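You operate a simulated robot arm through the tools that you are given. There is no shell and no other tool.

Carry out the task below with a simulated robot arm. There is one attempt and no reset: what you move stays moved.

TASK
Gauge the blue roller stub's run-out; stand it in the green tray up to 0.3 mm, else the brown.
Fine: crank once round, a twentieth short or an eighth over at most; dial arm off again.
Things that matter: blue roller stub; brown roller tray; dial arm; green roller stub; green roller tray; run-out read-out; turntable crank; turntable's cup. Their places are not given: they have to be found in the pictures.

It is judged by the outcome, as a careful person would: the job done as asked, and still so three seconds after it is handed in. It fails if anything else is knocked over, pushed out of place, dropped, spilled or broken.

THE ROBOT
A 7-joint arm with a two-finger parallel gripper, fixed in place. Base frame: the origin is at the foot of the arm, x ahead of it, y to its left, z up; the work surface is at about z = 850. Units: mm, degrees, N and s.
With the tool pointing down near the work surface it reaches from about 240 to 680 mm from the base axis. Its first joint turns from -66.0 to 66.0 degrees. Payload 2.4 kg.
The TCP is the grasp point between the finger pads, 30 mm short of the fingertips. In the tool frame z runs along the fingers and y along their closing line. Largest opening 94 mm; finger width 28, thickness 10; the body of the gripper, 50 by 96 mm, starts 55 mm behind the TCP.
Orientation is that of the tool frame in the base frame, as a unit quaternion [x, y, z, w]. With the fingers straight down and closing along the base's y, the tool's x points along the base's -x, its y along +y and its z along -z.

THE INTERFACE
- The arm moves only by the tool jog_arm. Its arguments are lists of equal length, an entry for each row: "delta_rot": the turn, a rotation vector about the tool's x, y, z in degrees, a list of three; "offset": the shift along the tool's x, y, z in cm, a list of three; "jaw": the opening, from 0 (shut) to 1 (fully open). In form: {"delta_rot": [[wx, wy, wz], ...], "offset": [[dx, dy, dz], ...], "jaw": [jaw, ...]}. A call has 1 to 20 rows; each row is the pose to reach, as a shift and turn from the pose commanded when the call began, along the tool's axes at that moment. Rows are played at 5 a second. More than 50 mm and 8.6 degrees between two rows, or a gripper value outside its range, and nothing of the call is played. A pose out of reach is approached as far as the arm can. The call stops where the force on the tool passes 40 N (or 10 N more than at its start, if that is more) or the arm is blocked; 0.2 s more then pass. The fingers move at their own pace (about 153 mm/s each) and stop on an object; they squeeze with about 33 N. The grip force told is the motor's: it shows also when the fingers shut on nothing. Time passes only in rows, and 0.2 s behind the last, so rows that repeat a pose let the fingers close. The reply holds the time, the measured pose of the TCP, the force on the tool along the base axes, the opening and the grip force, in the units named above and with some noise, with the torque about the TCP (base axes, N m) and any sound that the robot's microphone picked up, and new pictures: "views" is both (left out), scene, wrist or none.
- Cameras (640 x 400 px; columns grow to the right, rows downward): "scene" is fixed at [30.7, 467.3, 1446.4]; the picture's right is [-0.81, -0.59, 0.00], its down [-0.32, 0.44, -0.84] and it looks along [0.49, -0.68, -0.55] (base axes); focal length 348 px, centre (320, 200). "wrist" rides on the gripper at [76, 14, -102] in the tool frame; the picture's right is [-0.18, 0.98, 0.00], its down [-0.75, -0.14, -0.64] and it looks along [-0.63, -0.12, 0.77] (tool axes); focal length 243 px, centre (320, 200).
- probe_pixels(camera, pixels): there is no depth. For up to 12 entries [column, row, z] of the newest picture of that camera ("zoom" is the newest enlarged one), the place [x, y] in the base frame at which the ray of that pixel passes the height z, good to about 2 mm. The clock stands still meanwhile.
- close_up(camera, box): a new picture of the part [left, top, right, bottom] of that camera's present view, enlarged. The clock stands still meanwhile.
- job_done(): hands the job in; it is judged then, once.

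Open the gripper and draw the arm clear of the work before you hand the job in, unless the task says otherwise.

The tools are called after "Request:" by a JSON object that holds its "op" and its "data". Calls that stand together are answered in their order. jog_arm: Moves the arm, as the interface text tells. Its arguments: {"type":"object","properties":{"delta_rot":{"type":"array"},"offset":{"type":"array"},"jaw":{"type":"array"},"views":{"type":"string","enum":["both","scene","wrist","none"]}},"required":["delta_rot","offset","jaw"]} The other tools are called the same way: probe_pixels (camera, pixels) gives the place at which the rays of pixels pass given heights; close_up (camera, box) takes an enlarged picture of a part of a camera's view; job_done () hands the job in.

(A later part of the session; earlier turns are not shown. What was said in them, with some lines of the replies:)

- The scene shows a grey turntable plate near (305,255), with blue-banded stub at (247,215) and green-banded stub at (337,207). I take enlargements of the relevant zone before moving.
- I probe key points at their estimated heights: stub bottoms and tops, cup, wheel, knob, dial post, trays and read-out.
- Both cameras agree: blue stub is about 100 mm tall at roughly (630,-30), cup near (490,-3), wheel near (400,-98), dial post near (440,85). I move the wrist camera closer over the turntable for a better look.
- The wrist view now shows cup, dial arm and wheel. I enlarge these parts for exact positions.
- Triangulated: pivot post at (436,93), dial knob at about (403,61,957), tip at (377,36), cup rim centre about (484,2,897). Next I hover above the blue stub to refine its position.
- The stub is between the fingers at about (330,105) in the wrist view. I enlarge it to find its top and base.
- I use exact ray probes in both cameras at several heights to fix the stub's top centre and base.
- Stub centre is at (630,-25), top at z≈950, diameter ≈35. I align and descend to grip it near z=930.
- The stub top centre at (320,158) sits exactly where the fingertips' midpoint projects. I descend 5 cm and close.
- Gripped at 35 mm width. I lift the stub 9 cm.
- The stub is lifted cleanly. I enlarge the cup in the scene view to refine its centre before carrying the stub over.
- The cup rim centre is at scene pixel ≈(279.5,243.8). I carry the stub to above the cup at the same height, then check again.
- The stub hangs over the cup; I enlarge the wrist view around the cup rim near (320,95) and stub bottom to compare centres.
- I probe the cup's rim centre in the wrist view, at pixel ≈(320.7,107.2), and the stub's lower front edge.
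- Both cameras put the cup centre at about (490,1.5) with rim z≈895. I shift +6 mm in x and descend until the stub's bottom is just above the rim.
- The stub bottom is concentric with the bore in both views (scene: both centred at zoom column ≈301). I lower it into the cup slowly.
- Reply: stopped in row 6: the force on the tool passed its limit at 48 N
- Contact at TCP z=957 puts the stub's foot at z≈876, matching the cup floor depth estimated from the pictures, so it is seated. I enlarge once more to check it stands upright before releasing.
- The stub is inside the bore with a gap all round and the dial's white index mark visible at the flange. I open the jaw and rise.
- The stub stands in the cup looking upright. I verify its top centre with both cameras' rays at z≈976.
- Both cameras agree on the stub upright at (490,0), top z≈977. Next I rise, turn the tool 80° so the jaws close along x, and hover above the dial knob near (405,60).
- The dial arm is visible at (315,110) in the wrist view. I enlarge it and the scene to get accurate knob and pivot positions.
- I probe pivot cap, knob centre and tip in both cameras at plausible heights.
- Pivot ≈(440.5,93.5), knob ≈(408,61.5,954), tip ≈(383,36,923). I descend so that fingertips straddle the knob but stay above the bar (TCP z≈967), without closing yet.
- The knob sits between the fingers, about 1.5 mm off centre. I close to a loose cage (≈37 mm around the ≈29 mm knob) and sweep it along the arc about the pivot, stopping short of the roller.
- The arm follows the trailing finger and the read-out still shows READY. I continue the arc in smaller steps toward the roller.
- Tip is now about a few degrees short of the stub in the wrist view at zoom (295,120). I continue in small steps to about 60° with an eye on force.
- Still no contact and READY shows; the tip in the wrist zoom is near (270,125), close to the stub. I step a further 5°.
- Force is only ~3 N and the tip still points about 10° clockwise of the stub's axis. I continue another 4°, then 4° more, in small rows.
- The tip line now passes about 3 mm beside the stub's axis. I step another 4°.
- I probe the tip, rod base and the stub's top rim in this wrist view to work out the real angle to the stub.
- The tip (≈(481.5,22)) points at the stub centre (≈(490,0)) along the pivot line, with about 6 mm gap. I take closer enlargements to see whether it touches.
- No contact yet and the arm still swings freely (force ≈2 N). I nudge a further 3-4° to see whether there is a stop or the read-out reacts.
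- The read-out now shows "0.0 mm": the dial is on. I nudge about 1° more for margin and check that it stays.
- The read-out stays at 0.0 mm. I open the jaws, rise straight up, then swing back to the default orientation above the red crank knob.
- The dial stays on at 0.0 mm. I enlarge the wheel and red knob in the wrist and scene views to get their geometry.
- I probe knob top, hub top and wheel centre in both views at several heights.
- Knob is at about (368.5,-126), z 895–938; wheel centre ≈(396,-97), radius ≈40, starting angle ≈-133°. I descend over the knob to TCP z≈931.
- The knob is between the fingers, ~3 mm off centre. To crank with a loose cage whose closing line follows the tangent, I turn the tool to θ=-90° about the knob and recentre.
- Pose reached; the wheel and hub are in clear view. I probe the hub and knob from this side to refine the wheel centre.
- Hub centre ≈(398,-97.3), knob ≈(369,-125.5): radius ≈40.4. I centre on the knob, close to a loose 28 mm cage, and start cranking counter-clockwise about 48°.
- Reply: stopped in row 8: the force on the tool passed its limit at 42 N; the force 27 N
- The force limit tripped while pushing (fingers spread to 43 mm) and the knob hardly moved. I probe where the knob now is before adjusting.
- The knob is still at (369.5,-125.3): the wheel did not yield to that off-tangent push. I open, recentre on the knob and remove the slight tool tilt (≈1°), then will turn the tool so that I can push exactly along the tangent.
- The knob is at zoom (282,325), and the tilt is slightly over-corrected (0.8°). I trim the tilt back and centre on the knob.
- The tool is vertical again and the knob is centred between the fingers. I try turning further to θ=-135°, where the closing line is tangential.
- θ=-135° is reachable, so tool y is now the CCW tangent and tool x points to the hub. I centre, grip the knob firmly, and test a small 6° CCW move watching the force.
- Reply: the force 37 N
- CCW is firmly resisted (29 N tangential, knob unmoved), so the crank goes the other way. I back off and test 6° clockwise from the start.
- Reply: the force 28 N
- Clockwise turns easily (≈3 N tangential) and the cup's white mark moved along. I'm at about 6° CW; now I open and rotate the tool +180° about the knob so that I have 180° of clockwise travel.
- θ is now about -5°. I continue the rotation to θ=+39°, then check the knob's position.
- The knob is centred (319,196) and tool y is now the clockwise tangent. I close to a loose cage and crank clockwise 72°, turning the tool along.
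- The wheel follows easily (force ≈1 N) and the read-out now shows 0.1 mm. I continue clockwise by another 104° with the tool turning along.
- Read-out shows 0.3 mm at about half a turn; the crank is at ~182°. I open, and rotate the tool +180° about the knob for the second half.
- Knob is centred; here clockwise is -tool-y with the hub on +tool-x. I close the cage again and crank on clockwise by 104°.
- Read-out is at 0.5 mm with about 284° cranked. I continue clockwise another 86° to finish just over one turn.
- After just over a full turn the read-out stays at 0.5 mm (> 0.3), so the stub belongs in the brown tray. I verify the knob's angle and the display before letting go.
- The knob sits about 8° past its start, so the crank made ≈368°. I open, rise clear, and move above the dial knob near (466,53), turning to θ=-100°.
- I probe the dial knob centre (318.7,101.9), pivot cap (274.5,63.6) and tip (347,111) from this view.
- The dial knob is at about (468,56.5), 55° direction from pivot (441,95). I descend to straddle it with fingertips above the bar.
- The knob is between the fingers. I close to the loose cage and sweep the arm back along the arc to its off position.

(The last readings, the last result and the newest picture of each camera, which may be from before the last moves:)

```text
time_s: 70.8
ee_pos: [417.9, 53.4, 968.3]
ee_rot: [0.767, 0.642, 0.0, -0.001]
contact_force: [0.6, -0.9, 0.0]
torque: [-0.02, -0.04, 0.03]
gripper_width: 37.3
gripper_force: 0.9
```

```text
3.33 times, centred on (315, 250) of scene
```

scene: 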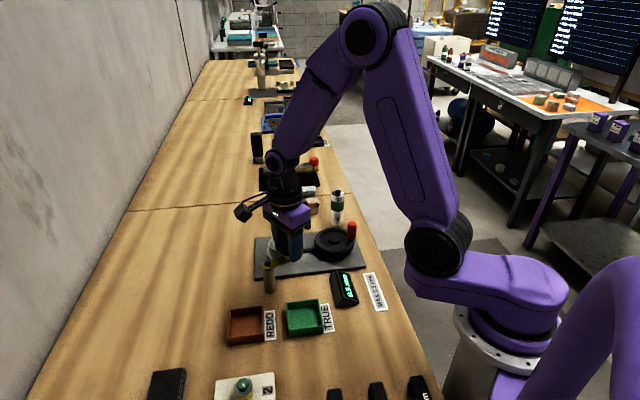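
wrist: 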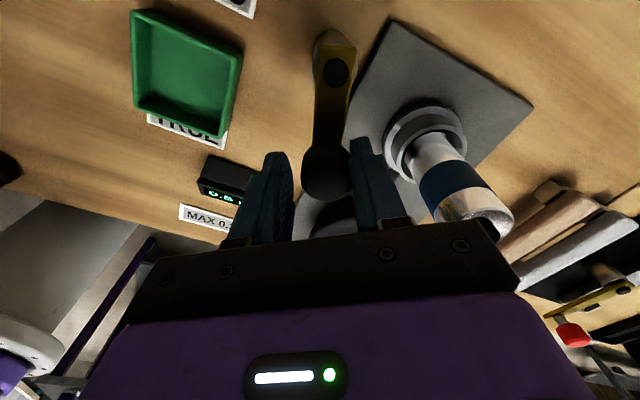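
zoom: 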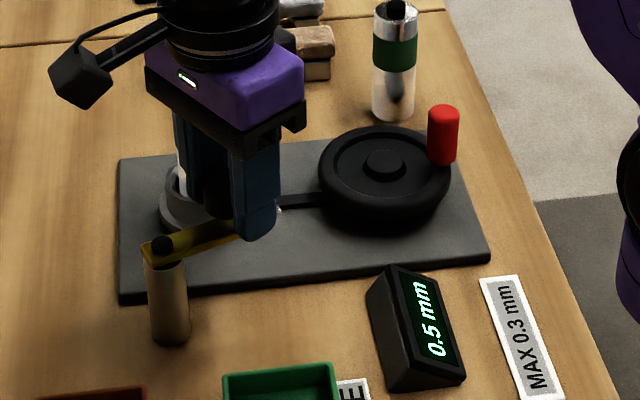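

The read-out holds 0.5 mm and the arm follows. I continue to the original off angle.

Request:
{"op": "jog_arm", "data": {"delta_rot": [[0, 0, 0], [0, 0, 0], [0, 0, 0], [0, 0, 0], [0, 0, 0]], "offset": [[0.13, -0.31, 0], [0.26, -0.61, 0], [0.45, -0.95, 0], [0.68, -1.29, 0], [0.68, -1.29, 0]], "jaw": [0.39, 0.39, 0.39, 0.39, 0.39], "views": "both"}}

Request:
{"op": "close_up", "data": {"camera": "wrist", "box": [220, 40, 420, 240]}}

Request:
{"op": "close_up", "data": {"camera": "scene", "box": [245, 190, 385, 310]}}

```text
time_s: 72.0
ee_pos: [405.6, 63.2, 967.9]
ee_rot: [0.766, 0.643, 0.0, -0.001]
contact_force: [2.1, -0.2, 0.1]
torque: [-0.01, -0.06, -0.03]
gripper_width: 37.5
gripper_force: 1.6
```

scene: 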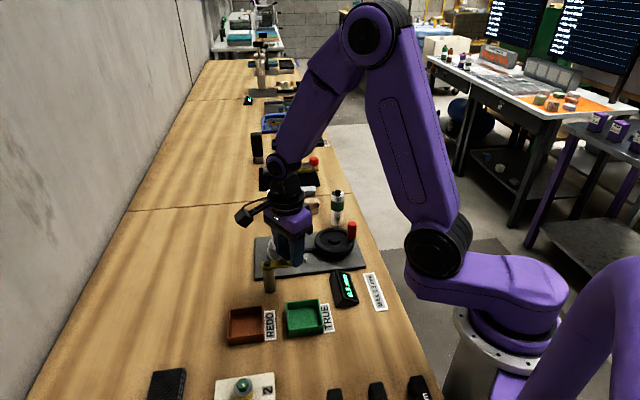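
wrist: 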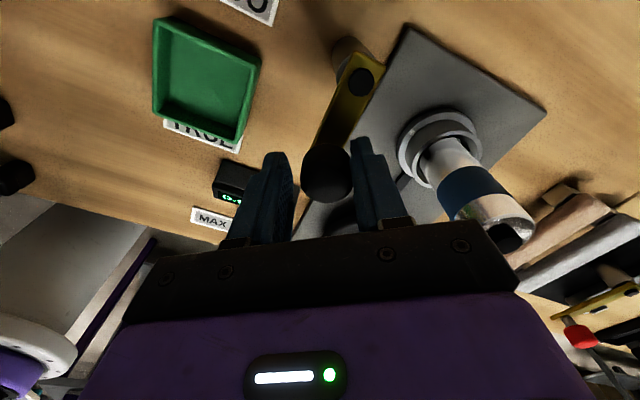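

```text
2.00 times, centred on (320, 140) of wrist
```

zoom: 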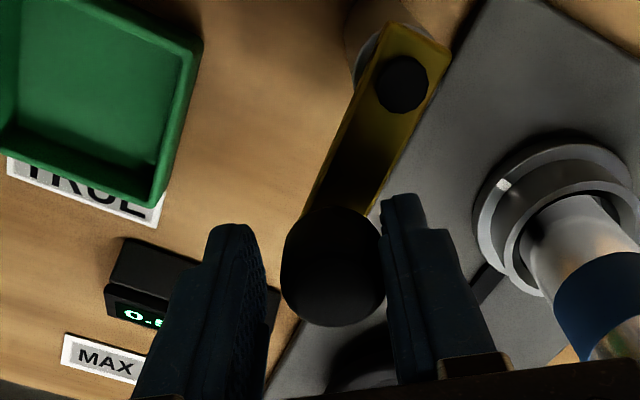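

```text
3.33 times, centred on (315, 250) of scene
```

zoom: 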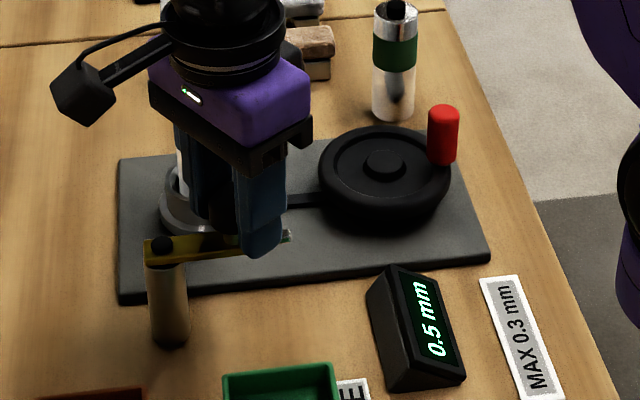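

The arm is back at its original angle (tip at scene ≈(306,261), as at the start). I open, rise, and move above the stub, turning back to θ=0.

Request:
{"op": "jog_arm", "data": {"delta_rot": [[0, 0, 0], [0, 0, 0], [0, 0, 0], [0, 0, 0], [0, 0, 0], [0, 0, -8], [0, 0, -16], [0, 0, -24], [0, 0, -32], [0, 0, -40], [0, 0, -48], [0, 0, -56], [0, 0, -64], [0, 0, -72], [0, 0, -80], [0, 0, -88], [0, 0, -96], [0, 0, -100], [0, 0, -100]], "offset": [[0, 0, 0], [0, 0, 0], [0, 0, -3.5], [0, 0, -7.0], [0, 0, -10.7], [-0.3, 0.7, -11], [-0.7, 1.4, -11], [-1.1, 2.2, -11], [-1.5, 3.0, -11], [-1.9, 3.8, -11], [-2.3, 4.6, -11], [-2.7, 5.4, -11], [-3.1, 6.2, -11], [-3.5, 7.0, -11], [-3.9, 7.8, -11], [-4.3, 8.6, -11], [-4.6, 9.2, -11], [-4.66, 9.39, -11], [-4.66, 9.39, -11]], "jaw": [0.5, 0.65, 0.65, 0.65, 0.65, 0.7, 0.75, 0.75, 0.75, 0.75, 0.75, 0.75, 0.75, 0.75, 0.75, 0.75, 0.75, 0.75, 0.75], "views": "both"}}

Request:
{"op": "close_up", "data": {"camera": "wrist", "box": [270, 40, 370, 160]}}

Request:
{"op": "close_up", "data": {"camera": "scene", "box": [245, 190, 385, 310]}}

```text
time_s: 76.0
ee_pos: [489.9, -0.5, 1077.1]
ee_rot: [0.001, 1.0, 0.001, -0.001]
contact_force: [0.1, -0.9, -0.9]
torque: [0.02, -0.02, 0.02]
gripper_width: 70.5
gripper_force: 0.0
```

scene: 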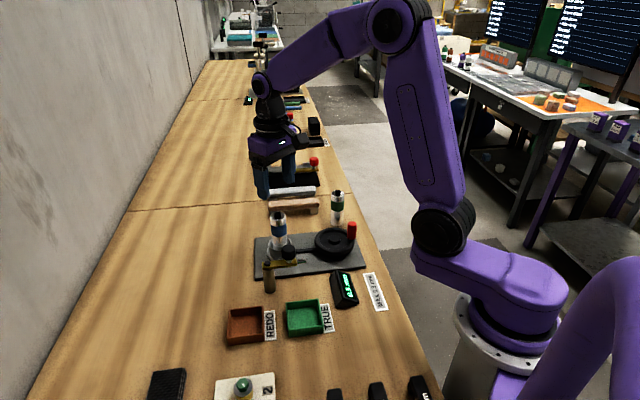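
wrist: 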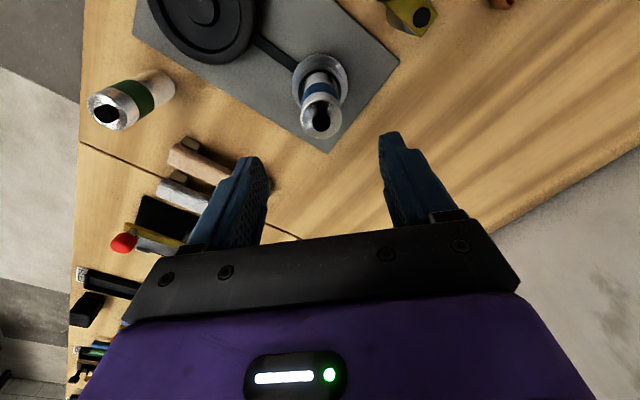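

```text
3.33 times, centred on (320, 100) of wrist
```

zoom: 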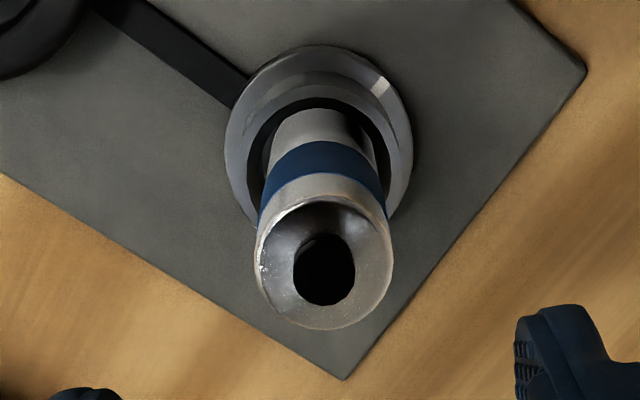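

```text
3.33 times, centred on (315, 250) of scene
```

zoom: 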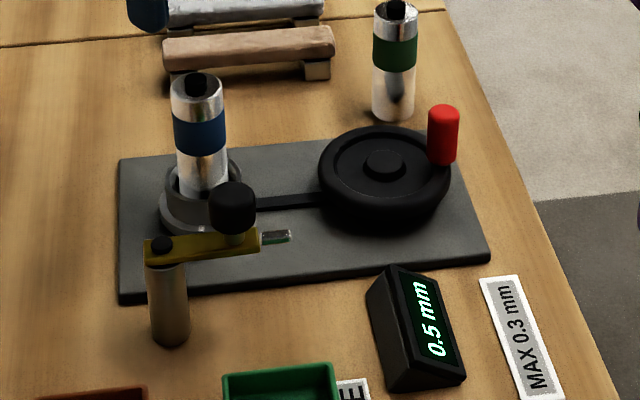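

The dial arm is off and stands as it started; the read-out holds 0.5 mm. I probe the stub's top centre, pixel ≈(321.2,119.5).

Request:
{"op": "probe_pixels", "data": {"camera": "wrist", "pixels": [[321.2, 119.5, 977], [300.8, 119, 977], [341.9, 119, 977]]}}

Request:
{"op": "close_up", "data": {"camera": "scene", "box": [215, 290, 345, 360]}}

```text
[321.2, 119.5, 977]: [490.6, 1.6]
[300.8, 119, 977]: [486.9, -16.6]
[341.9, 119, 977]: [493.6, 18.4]
```

```text
4.92 times, centred on (280, 325) of scene
```

zoom: 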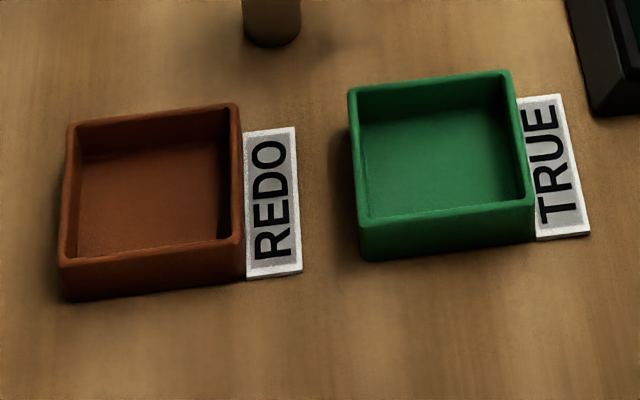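

Stub centre is at (490.5,1.5). I descend to z≈957 and grip it.

Request:
{"op": "jog_arm", "data": {"delta_rot": [[0, 0, 0], [0, 0, 0], [0, 0, 0], [0, 0, 0], [0, 0, 0], [0, 0, 0], [0, 0, 0], [0, 0, 0], [0, 0, 0]], "offset": [[-0.05, 0.15, 1.5], [-0.05, 0.15, 4.5], [-0.05, 0.15, 7.5], [-0.05, 0.15, 10.0], [-0.05, 0.15, 11.9], [-0.05, 0.15, 11.9], [-0.05, 0.15, 11.9], [-0.05, 0.15, 11.9], [-0.05, 0.15, 11.9]], "jaw": [0.75, 0.75, 0.75, 0.75, 0.75, 0.75, 0.5, 0.2, 0.2], "views": "both"}}

```text
time_s: 78.0
ee_pos: [491.2, 2.0, 960.3]
ee_rot: [0.002, 1.0, 0.0, -0.001]
contact_force: [1.5, -9.0, -0.4]
torque: [-0.87, -0.1, -0.1]
gripper_width: 35.2
gripper_force: 33.0
```

scene: 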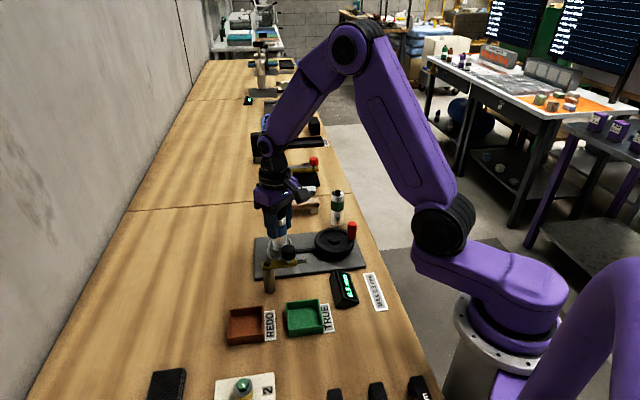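
wrist: 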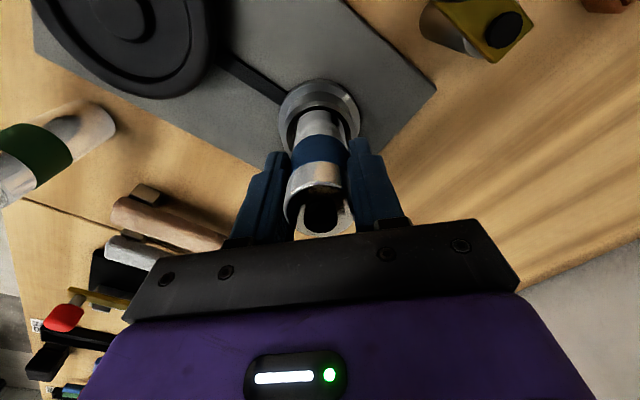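

Gripped at 35 mm with a small lateral load. I lift straight up about 12 cm.

Request:
{"op": "jog_arm", "data": {"delta_rot": [[0, 0, 0], [0, 0, 0], [0, 0, 0], [0, 0, 0], [0, 0, 0], [0, 0, 0], [0, 0, 0]], "offset": [[0, -0.05, -0.5], [0, -0.05, -1.5], [0, -0.05, -3.0], [0, -0.05, -5.5], [0, -0.05, -8.5], [0, -0.05, -12.0], [0, -0.05, -12.5]], "jaw": [0.2, 0.2, 0.2, 0.2, 0.2, 0.2, 0.2], "views": "both"}}

Request:
{"op": "close_up", "data": {"camera": "scene", "box": [225, 170, 345, 310]}}

```text
time_s: 79.6
ee_pos: [492.7, 1.1, 1084.9]
ee_rot: [0.001, 1.0, 0.0, 0.0]
contact_force: [-1.1, 0.2, -4.2]
torque: [-0.02, 0.04, 0.01]
gripper_width: 35.2
gripper_force: 32.5
```

scene: 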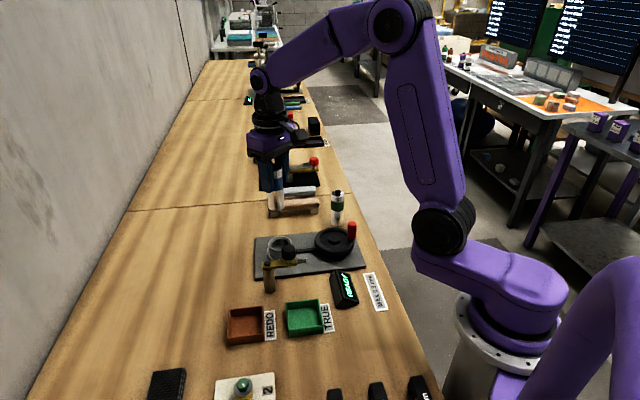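
wrist: 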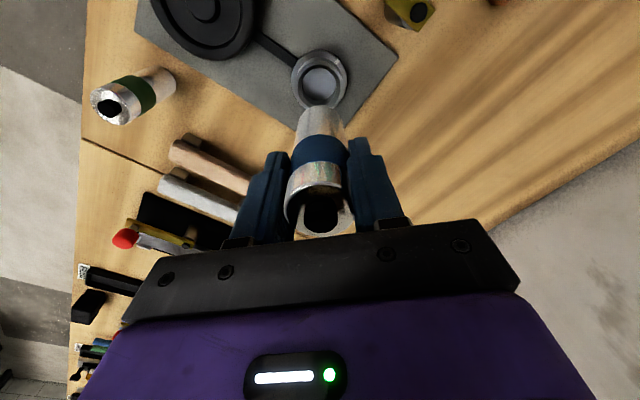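

```text
2.86 times, centred on (285, 240) of scene
```

zoom: 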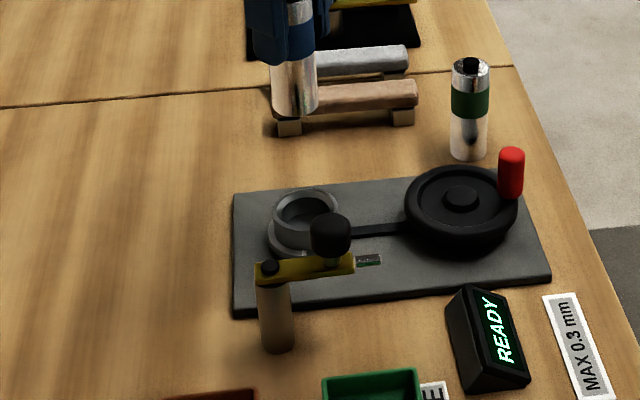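

The stub is out and the read-out reset to READY. I probe the brown tray's rim corners at z≈868 to get its centre.

Request:
{"op": "probe_pixels", "data": {"camera": "scene", "pixels": [[229.6, 309.8, 868], [262.9, 305.7, 868], [264, 333.7, 868], [227.6, 337.6, 868], [245.5, 321.7, 868], [228.5, 345.5, 850], [264.5, 340, 850]]}}

```text
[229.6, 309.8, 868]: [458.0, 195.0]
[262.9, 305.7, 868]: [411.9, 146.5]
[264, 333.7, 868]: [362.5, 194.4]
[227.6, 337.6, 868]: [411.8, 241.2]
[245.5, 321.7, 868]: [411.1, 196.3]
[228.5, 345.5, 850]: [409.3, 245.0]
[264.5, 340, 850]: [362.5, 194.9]
```

The brown tray's centre is at (411,194), rim z≈868. I carry the stub over it at height.

Request:
{"op": "jog_arm", "data": {"delta_rot": [[0, 0, 0], [0, 0, 0], [0, 0, 0], [0, 0, 0], [0, 0, 0], [0, 0, 0], [0, 0, 0], [0, 0, 0], [0, 0, 0]], "offset": [[0.6, 1.5, 0], [1.7, 4.0, 0], [2.9, 6.8, 0], [4.2, 9.9, 0], [5.5, 13.0, 0], [6.7, 15.8, 0], [7.6, 18.0, 0], [8.15, 19.3, 0], [8.15, 19.3, 0]], "jaw": [0.2, 0.2, 0.2, 0.2, 0.2, 0.2, 0.2, 0.2, 0.2], "views": "both"}}

Request:
{"op": "close_up", "data": {"camera": "wrist", "box": [240, 0, 400, 160]}}

Request:
{"op": "close_up", "data": {"camera": "scene", "box": [195, 210, 345, 360]}}

```text
time_s: 81.6
ee_pos: [411.7, 195.3, 1084.8]
ee_rot: [0.0, 1.0, 0.001, -0.001]
contact_force: [0.1, 0.0, -3.2]
torque: [-0.01, 0.04, -0.01]
gripper_width: 35.2
gripper_force: 32.4
```

scene: 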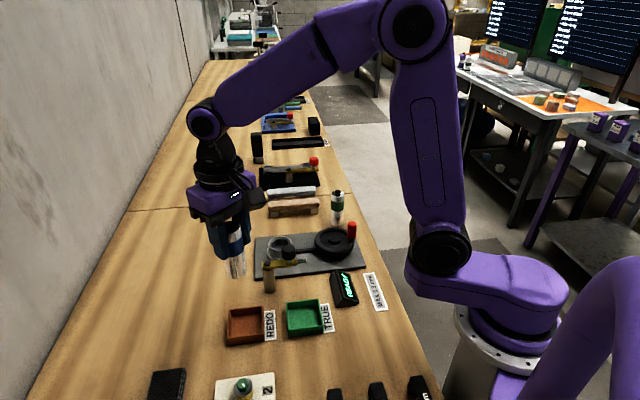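
wrist: 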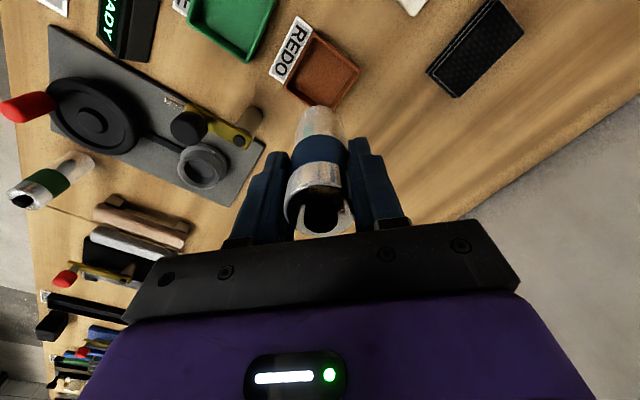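

```text
2.50 times, centred on (320, 80) of wrist
```

zoom: 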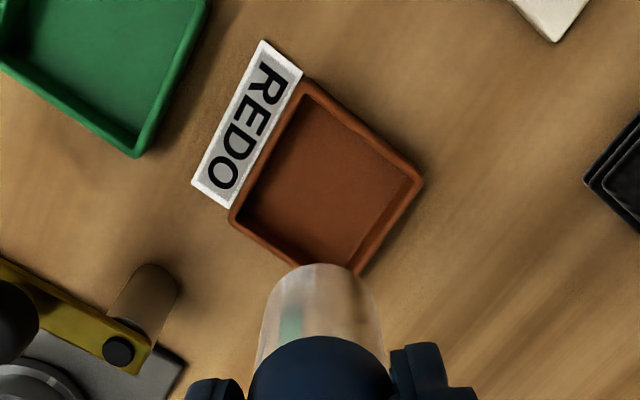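

```text
2.67 times, centred on (270, 285) of scene
```

zoom: 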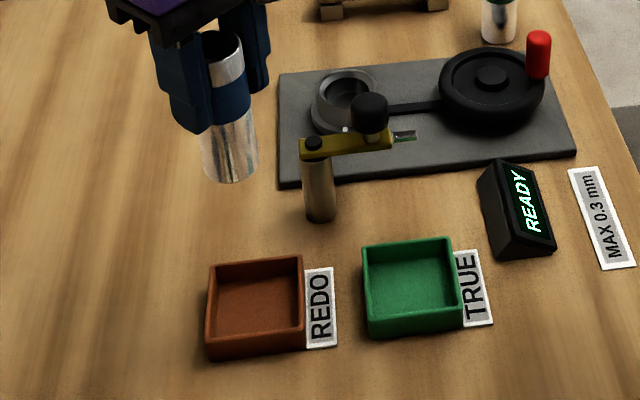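

I probe the tray rim's centre from the wrist view, pixel ≈(323.2,75.2), plus corners.

Request:
{"op": "probe_pixels", "data": {"camera": "wrist", "pixels": [[323.2, 75.2, 868], [313.2, 32.8, 868], [360.8, 72.8, 868], [284, 87.2, 868], [335, 109, 868]]}}

```text
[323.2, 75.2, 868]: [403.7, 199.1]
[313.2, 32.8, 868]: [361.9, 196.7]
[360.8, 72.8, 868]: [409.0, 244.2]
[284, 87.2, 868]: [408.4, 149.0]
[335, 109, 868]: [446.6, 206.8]
```

Tray centre ≈(410,195.5) agrees with the TCP position. I lower the stub to just above the tray floor.

Request:
{"op": "jog_arm", "data": {"delta_rot": [[0, 0, 0], [0, 0, 0], [0, 0, 0], [0, 0, 0], [0, 0, 0], [0, 0, 0], [0, 0, 0]], "offset": [[0.1, 0, 2.5], [0.1, 0, 5.5], [0.1, 0, 8.5], [0.1, 0, 11.0], [0.1, 0, 12.5], [0.1, 0, 13.5], [0.1, 0, 13.5]], "jaw": [0.2, 0.2, 0.2, 0.2, 0.2, 0.2, 0.2], "views": "both"}}

Request:
{"op": "close_up", "data": {"camera": "scene", "box": [205, 250, 305, 360]}}

Request:
{"op": "close_up", "data": {"camera": "wrist", "box": [240, 20, 400, 160]}}

```text
time_s: 83.2
ee_pos: [410.1, 195.8, 949.4]
ee_rot: [0.001, 1.0, 0.002, -0.001]
contact_force: [0.3, -1.3, -4.4]
torque: [0.0, 0.0, -0.01]
gripper_width: 35.1
gripper_force: 33.1
```

scene: 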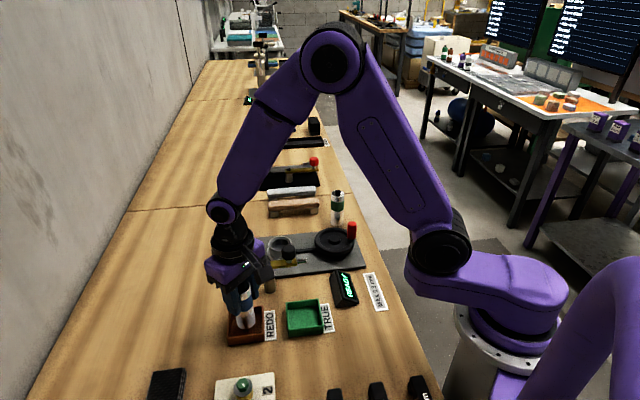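
wrist: 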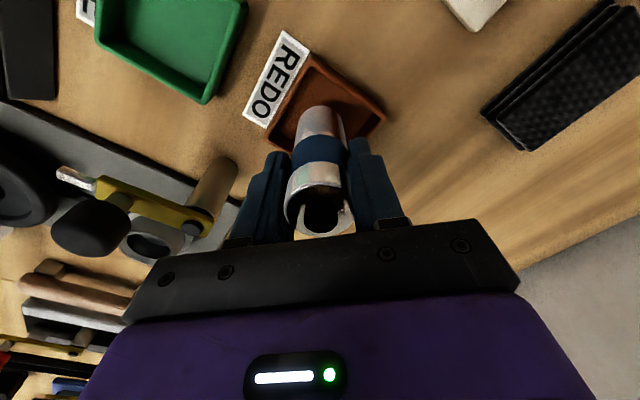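

```text
3.64 times, centred on (255, 305) of scene
```

zoom: 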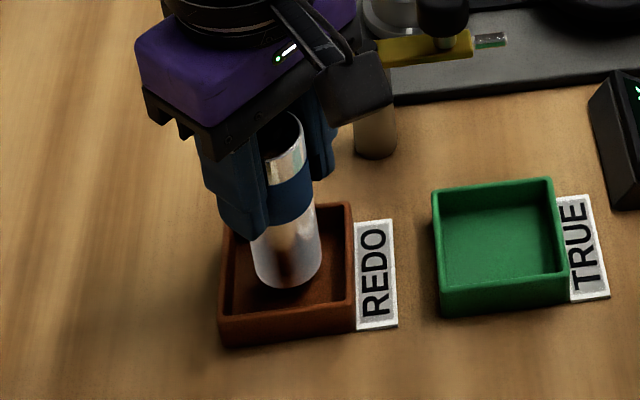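

```text
2.86 times, centred on (320, 90) of wrist
```

zoom: 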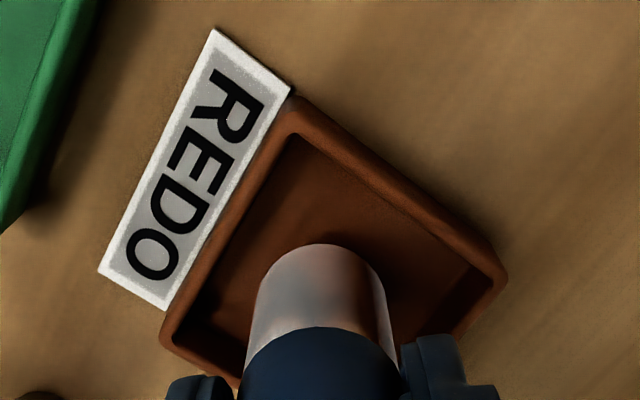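

The stub's foot is inside the tray, about 1 cm above its floor. I lower in 2 mm rows until contact.

Request:
{"op": "jog_arm", "data": {"delta_rot": [[0, 0, 0], [0, 0, 0], [0, 0, 0], [0, 0, 0], [0, 0, 0]], "offset": [[0, 0, 0.2], [0, 0, 0.4], [0, 0, 0.6], [0, 0, 0.75], [0, 0, 0.85]], "jaw": [0.2, 0.2, 0.2, 0.2, 0.2], "views": "none"}}

```text
time_s: 84.4
ee_pos: [409.6, 194.6, 940.8]
ee_rot: [0.001, 1.0, 0.001, 0.0]
contact_force: [-0.3, 0.0, -3.2]
torque: [0.0, 0.05, -0.03]
gripper_width: 35.4
gripper_force: 32.8
```

The force still shows only the stub's weight (-3 N), so no contact yet. I continue in 1 mm rows.

Request:
{"op": "jog_arm", "data": {"delta_rot": [[0, 0, 0], [0, 0, 0], [0, 0, 0]], "offset": [[0, 0, 0.1], [0, 0, 0.2], [0, 0, 0.25]], "jaw": [0.2, 0.2, 0.2], "views": "both"}}

Request:
{"op": "close_up", "data": {"camera": "scene", "box": [205, 250, 305, 360]}}

```text
time_s: 85.2
ee_pos: [408.9, 194.5, 937.5]
ee_rot: [0.001, 1.0, 0.001, -0.001]
contact_force: [-0.3, -0.5, -3.2]
torque: [0.03, 0.03, 0.0]
gripper_width: 35.5
gripper_force: 33.0
```

scene: 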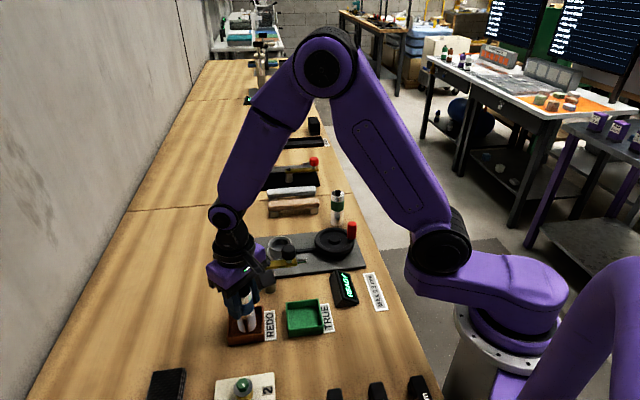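
wrist: 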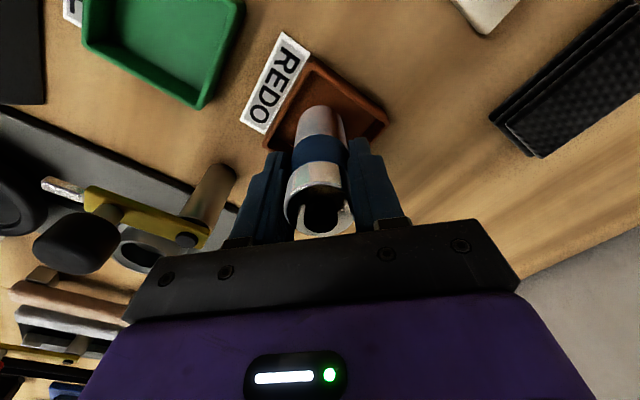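

```text
3.64 times, centred on (255, 305) of scene
```

zoom: 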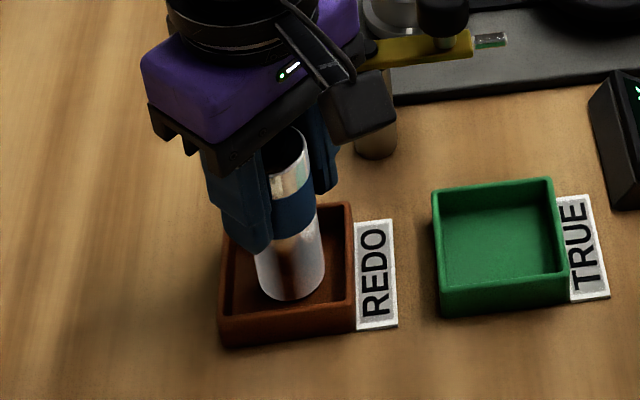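

Still no floor contact. I continue down in 1 mm rows up to 4 mm.

Request:
{"op": "jog_arm", "data": {"delta_rot": [[0, 0, 0], [0, 0, 0], [0, 0, 0], [0, 0, 0]], "offset": [[0, 0, 0.08], [0, 0, 0.16], [0, 0, 0.24], [0, 0, 0.24]], "jaw": [0.2, 0.2, 0.2, 0.2], "views": "none"}}

```text
time_s: 86.2
ee_pos: [409.3, 195.1, 937.0]
ee_rot: [0.001, 1.0, 0.001, 0.0]
contact_force: [-0.4, -1.0, 4.3]
torque: [-0.14, 0.14, -0.01]
gripper_width: 35.1
gripper_force: 33.5
```

Contact felt (+4 N): the stub stands on the tray floor. I open the jaws and rise straight up.

Request:
{"op": "jog_arm", "data": {"delta_rot": [[0, 0, 0], [0, 0, 0], [0, 0, 0], [0, 0, 0], [0, 0, 0], [0, 0, 0], [0, 0, 0]], "offset": [[0, 0, 0], [0, 0, 0], [0, 0, 0], [0, 0, -2.0], [0, 0, -5.0], [0, 0, -9.0], [0, 0, -13.0]], "jaw": [0.42, 0.55, 0.7, 0.7, 0.7, 0.7, 0.7], "views": "both"}}

Request:
{"op": "close_up", "data": {"camera": "scene", "box": [195, 220, 345, 360]}}

Request:
{"op": "close_up", "data": {"camera": "wrist", "box": [240, 0, 400, 160]}}

```text
time_s: 87.8
ee_pos: [409.1, 195.3, 1065.6]
ee_rot: [0.0, 1.0, 0.001, -0.001]
contact_force: [-0.4, -0.2, -0.3]
torque: [0.01, 0.01, -0.03]
gripper_width: 65.7
gripper_force: 0.0
```

scene: 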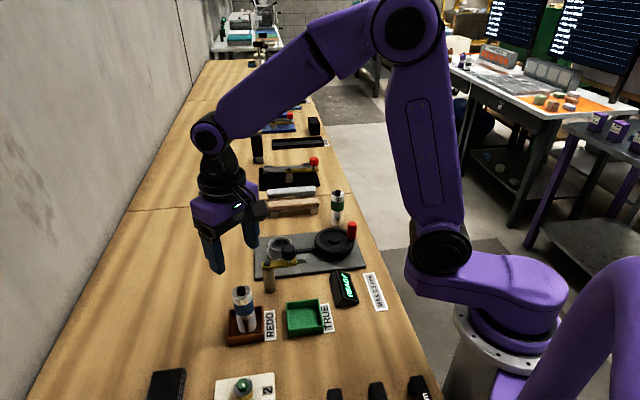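
wrist: 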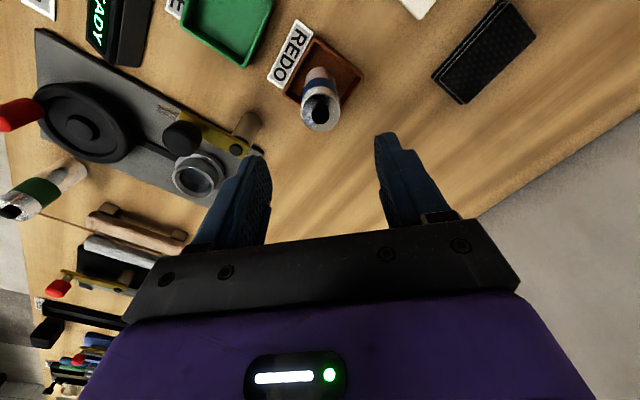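

```text
2.86 times, centred on (270, 290) of scene
```

zoom: 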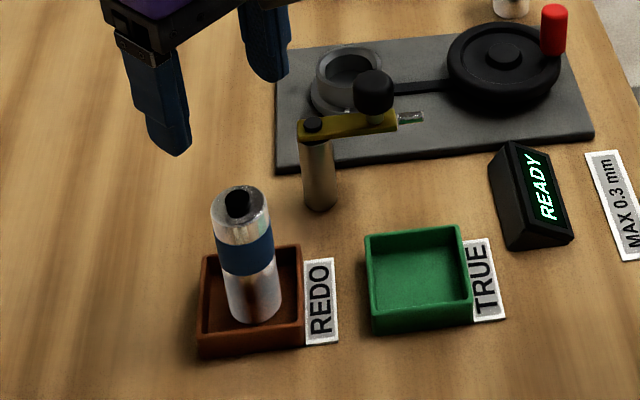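

```text
2.50 times, centred on (320, 80) of wrist
```

zoom: 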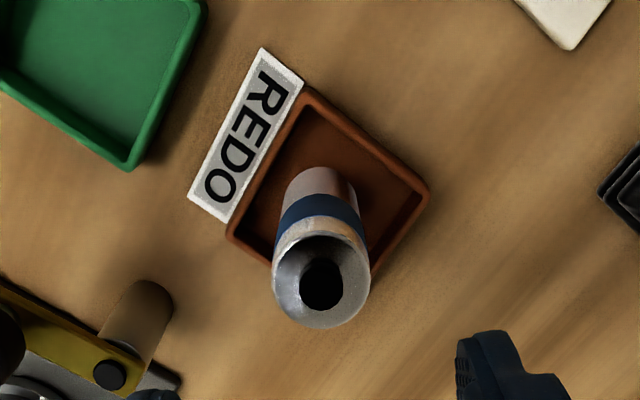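

The blue stub stands upright in the brown tray and everything else looks in place. I draw the arm clear toward its starting pose.

Request:
{"op": "jog_arm", "data": {"delta_rot": [[0, 0, 0], [0, 0, 0], [0, 0, 0], [0, 0, 0], [0, 0, 0], [0, 0, 0], [0, 0, 0], [0, 0, 0], [0, 0, 0], [0, 0, 0], [0, 0, 0], [0, 0, 0]], "offset": [[0, 0, -3], [0, 0, -7], [0, 0, -10], [0.4, -2.5, -10], [1.0, -6.5, -10], [1.6, -10.8, -10], [2.2, -15.2, -10], [2.8, -19.6, -10], [3.4, -24.0, -10], [3.9, -28.0, -10], [4.1, -30.0, -10], [4.1, -30.0, -10]], "jaw": [0.8, 0.9, 1, 1, 1, 1, 1, 1, 1, 1, 1, 1], "views": "both"}}

Request:
{"op": "close_up", "data": {"camera": "scene", "box": [195, 180, 395, 360]}}

```text
time_s: 90.4
ee_pos: [368.4, -106.5, 1163.8]
ee_rot: [0.001, 1.0, 0.001, 0.0]
contact_force: [-0.4, 0.4, 0.0]
torque: [-0.02, -0.01, 0.03]
gripper_width: 94.1
gripper_force: 0.1
```

scene: 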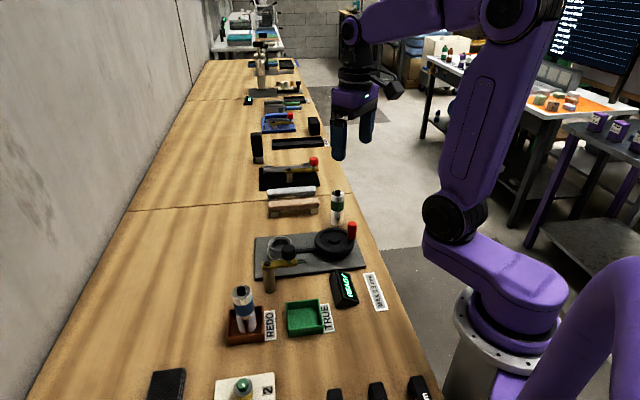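
wrist: 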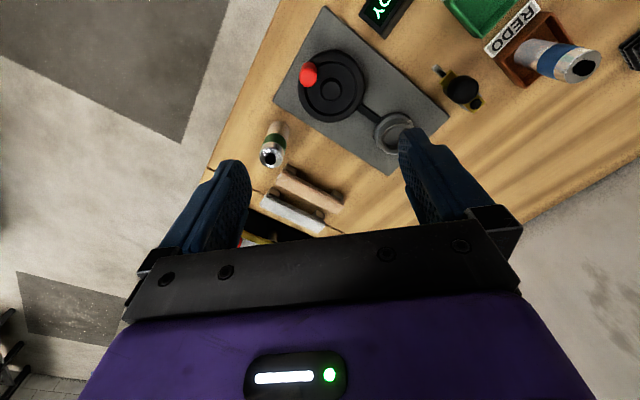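

```text
2.22 times, centred on (295, 270) of scene
```

zoom: 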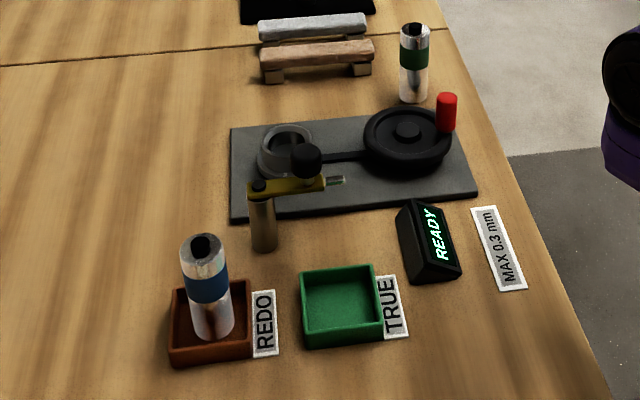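

The blue stub (gauged at 0.5 mm) stands in the brown tray at scene (244,310). The dial arm is off, the green stub is still in its place, and the gripper is open and clear, so I hand the job in.

Request:
{"op": "job_done", "data": {}}

```text
The job is handed in.
```

The blue roller stub gauged 0.5 mm run-out, over the 0.3 mm limit, so it now stands upright in the brown tray. I've handed the job in.

- **Crank:** I turned it clockwise to about 8° past one full turn, within your limits. I first tried counter-clockwise. It would not turn that way and the knob did not move, but those pushes reached about 42 N.
- **Dial arm:** it is swung off again, back at its starting angle.
- **Everything else:** the green stub and the rest of the bench look in place. The gripper is open and the arm is back near where it started.
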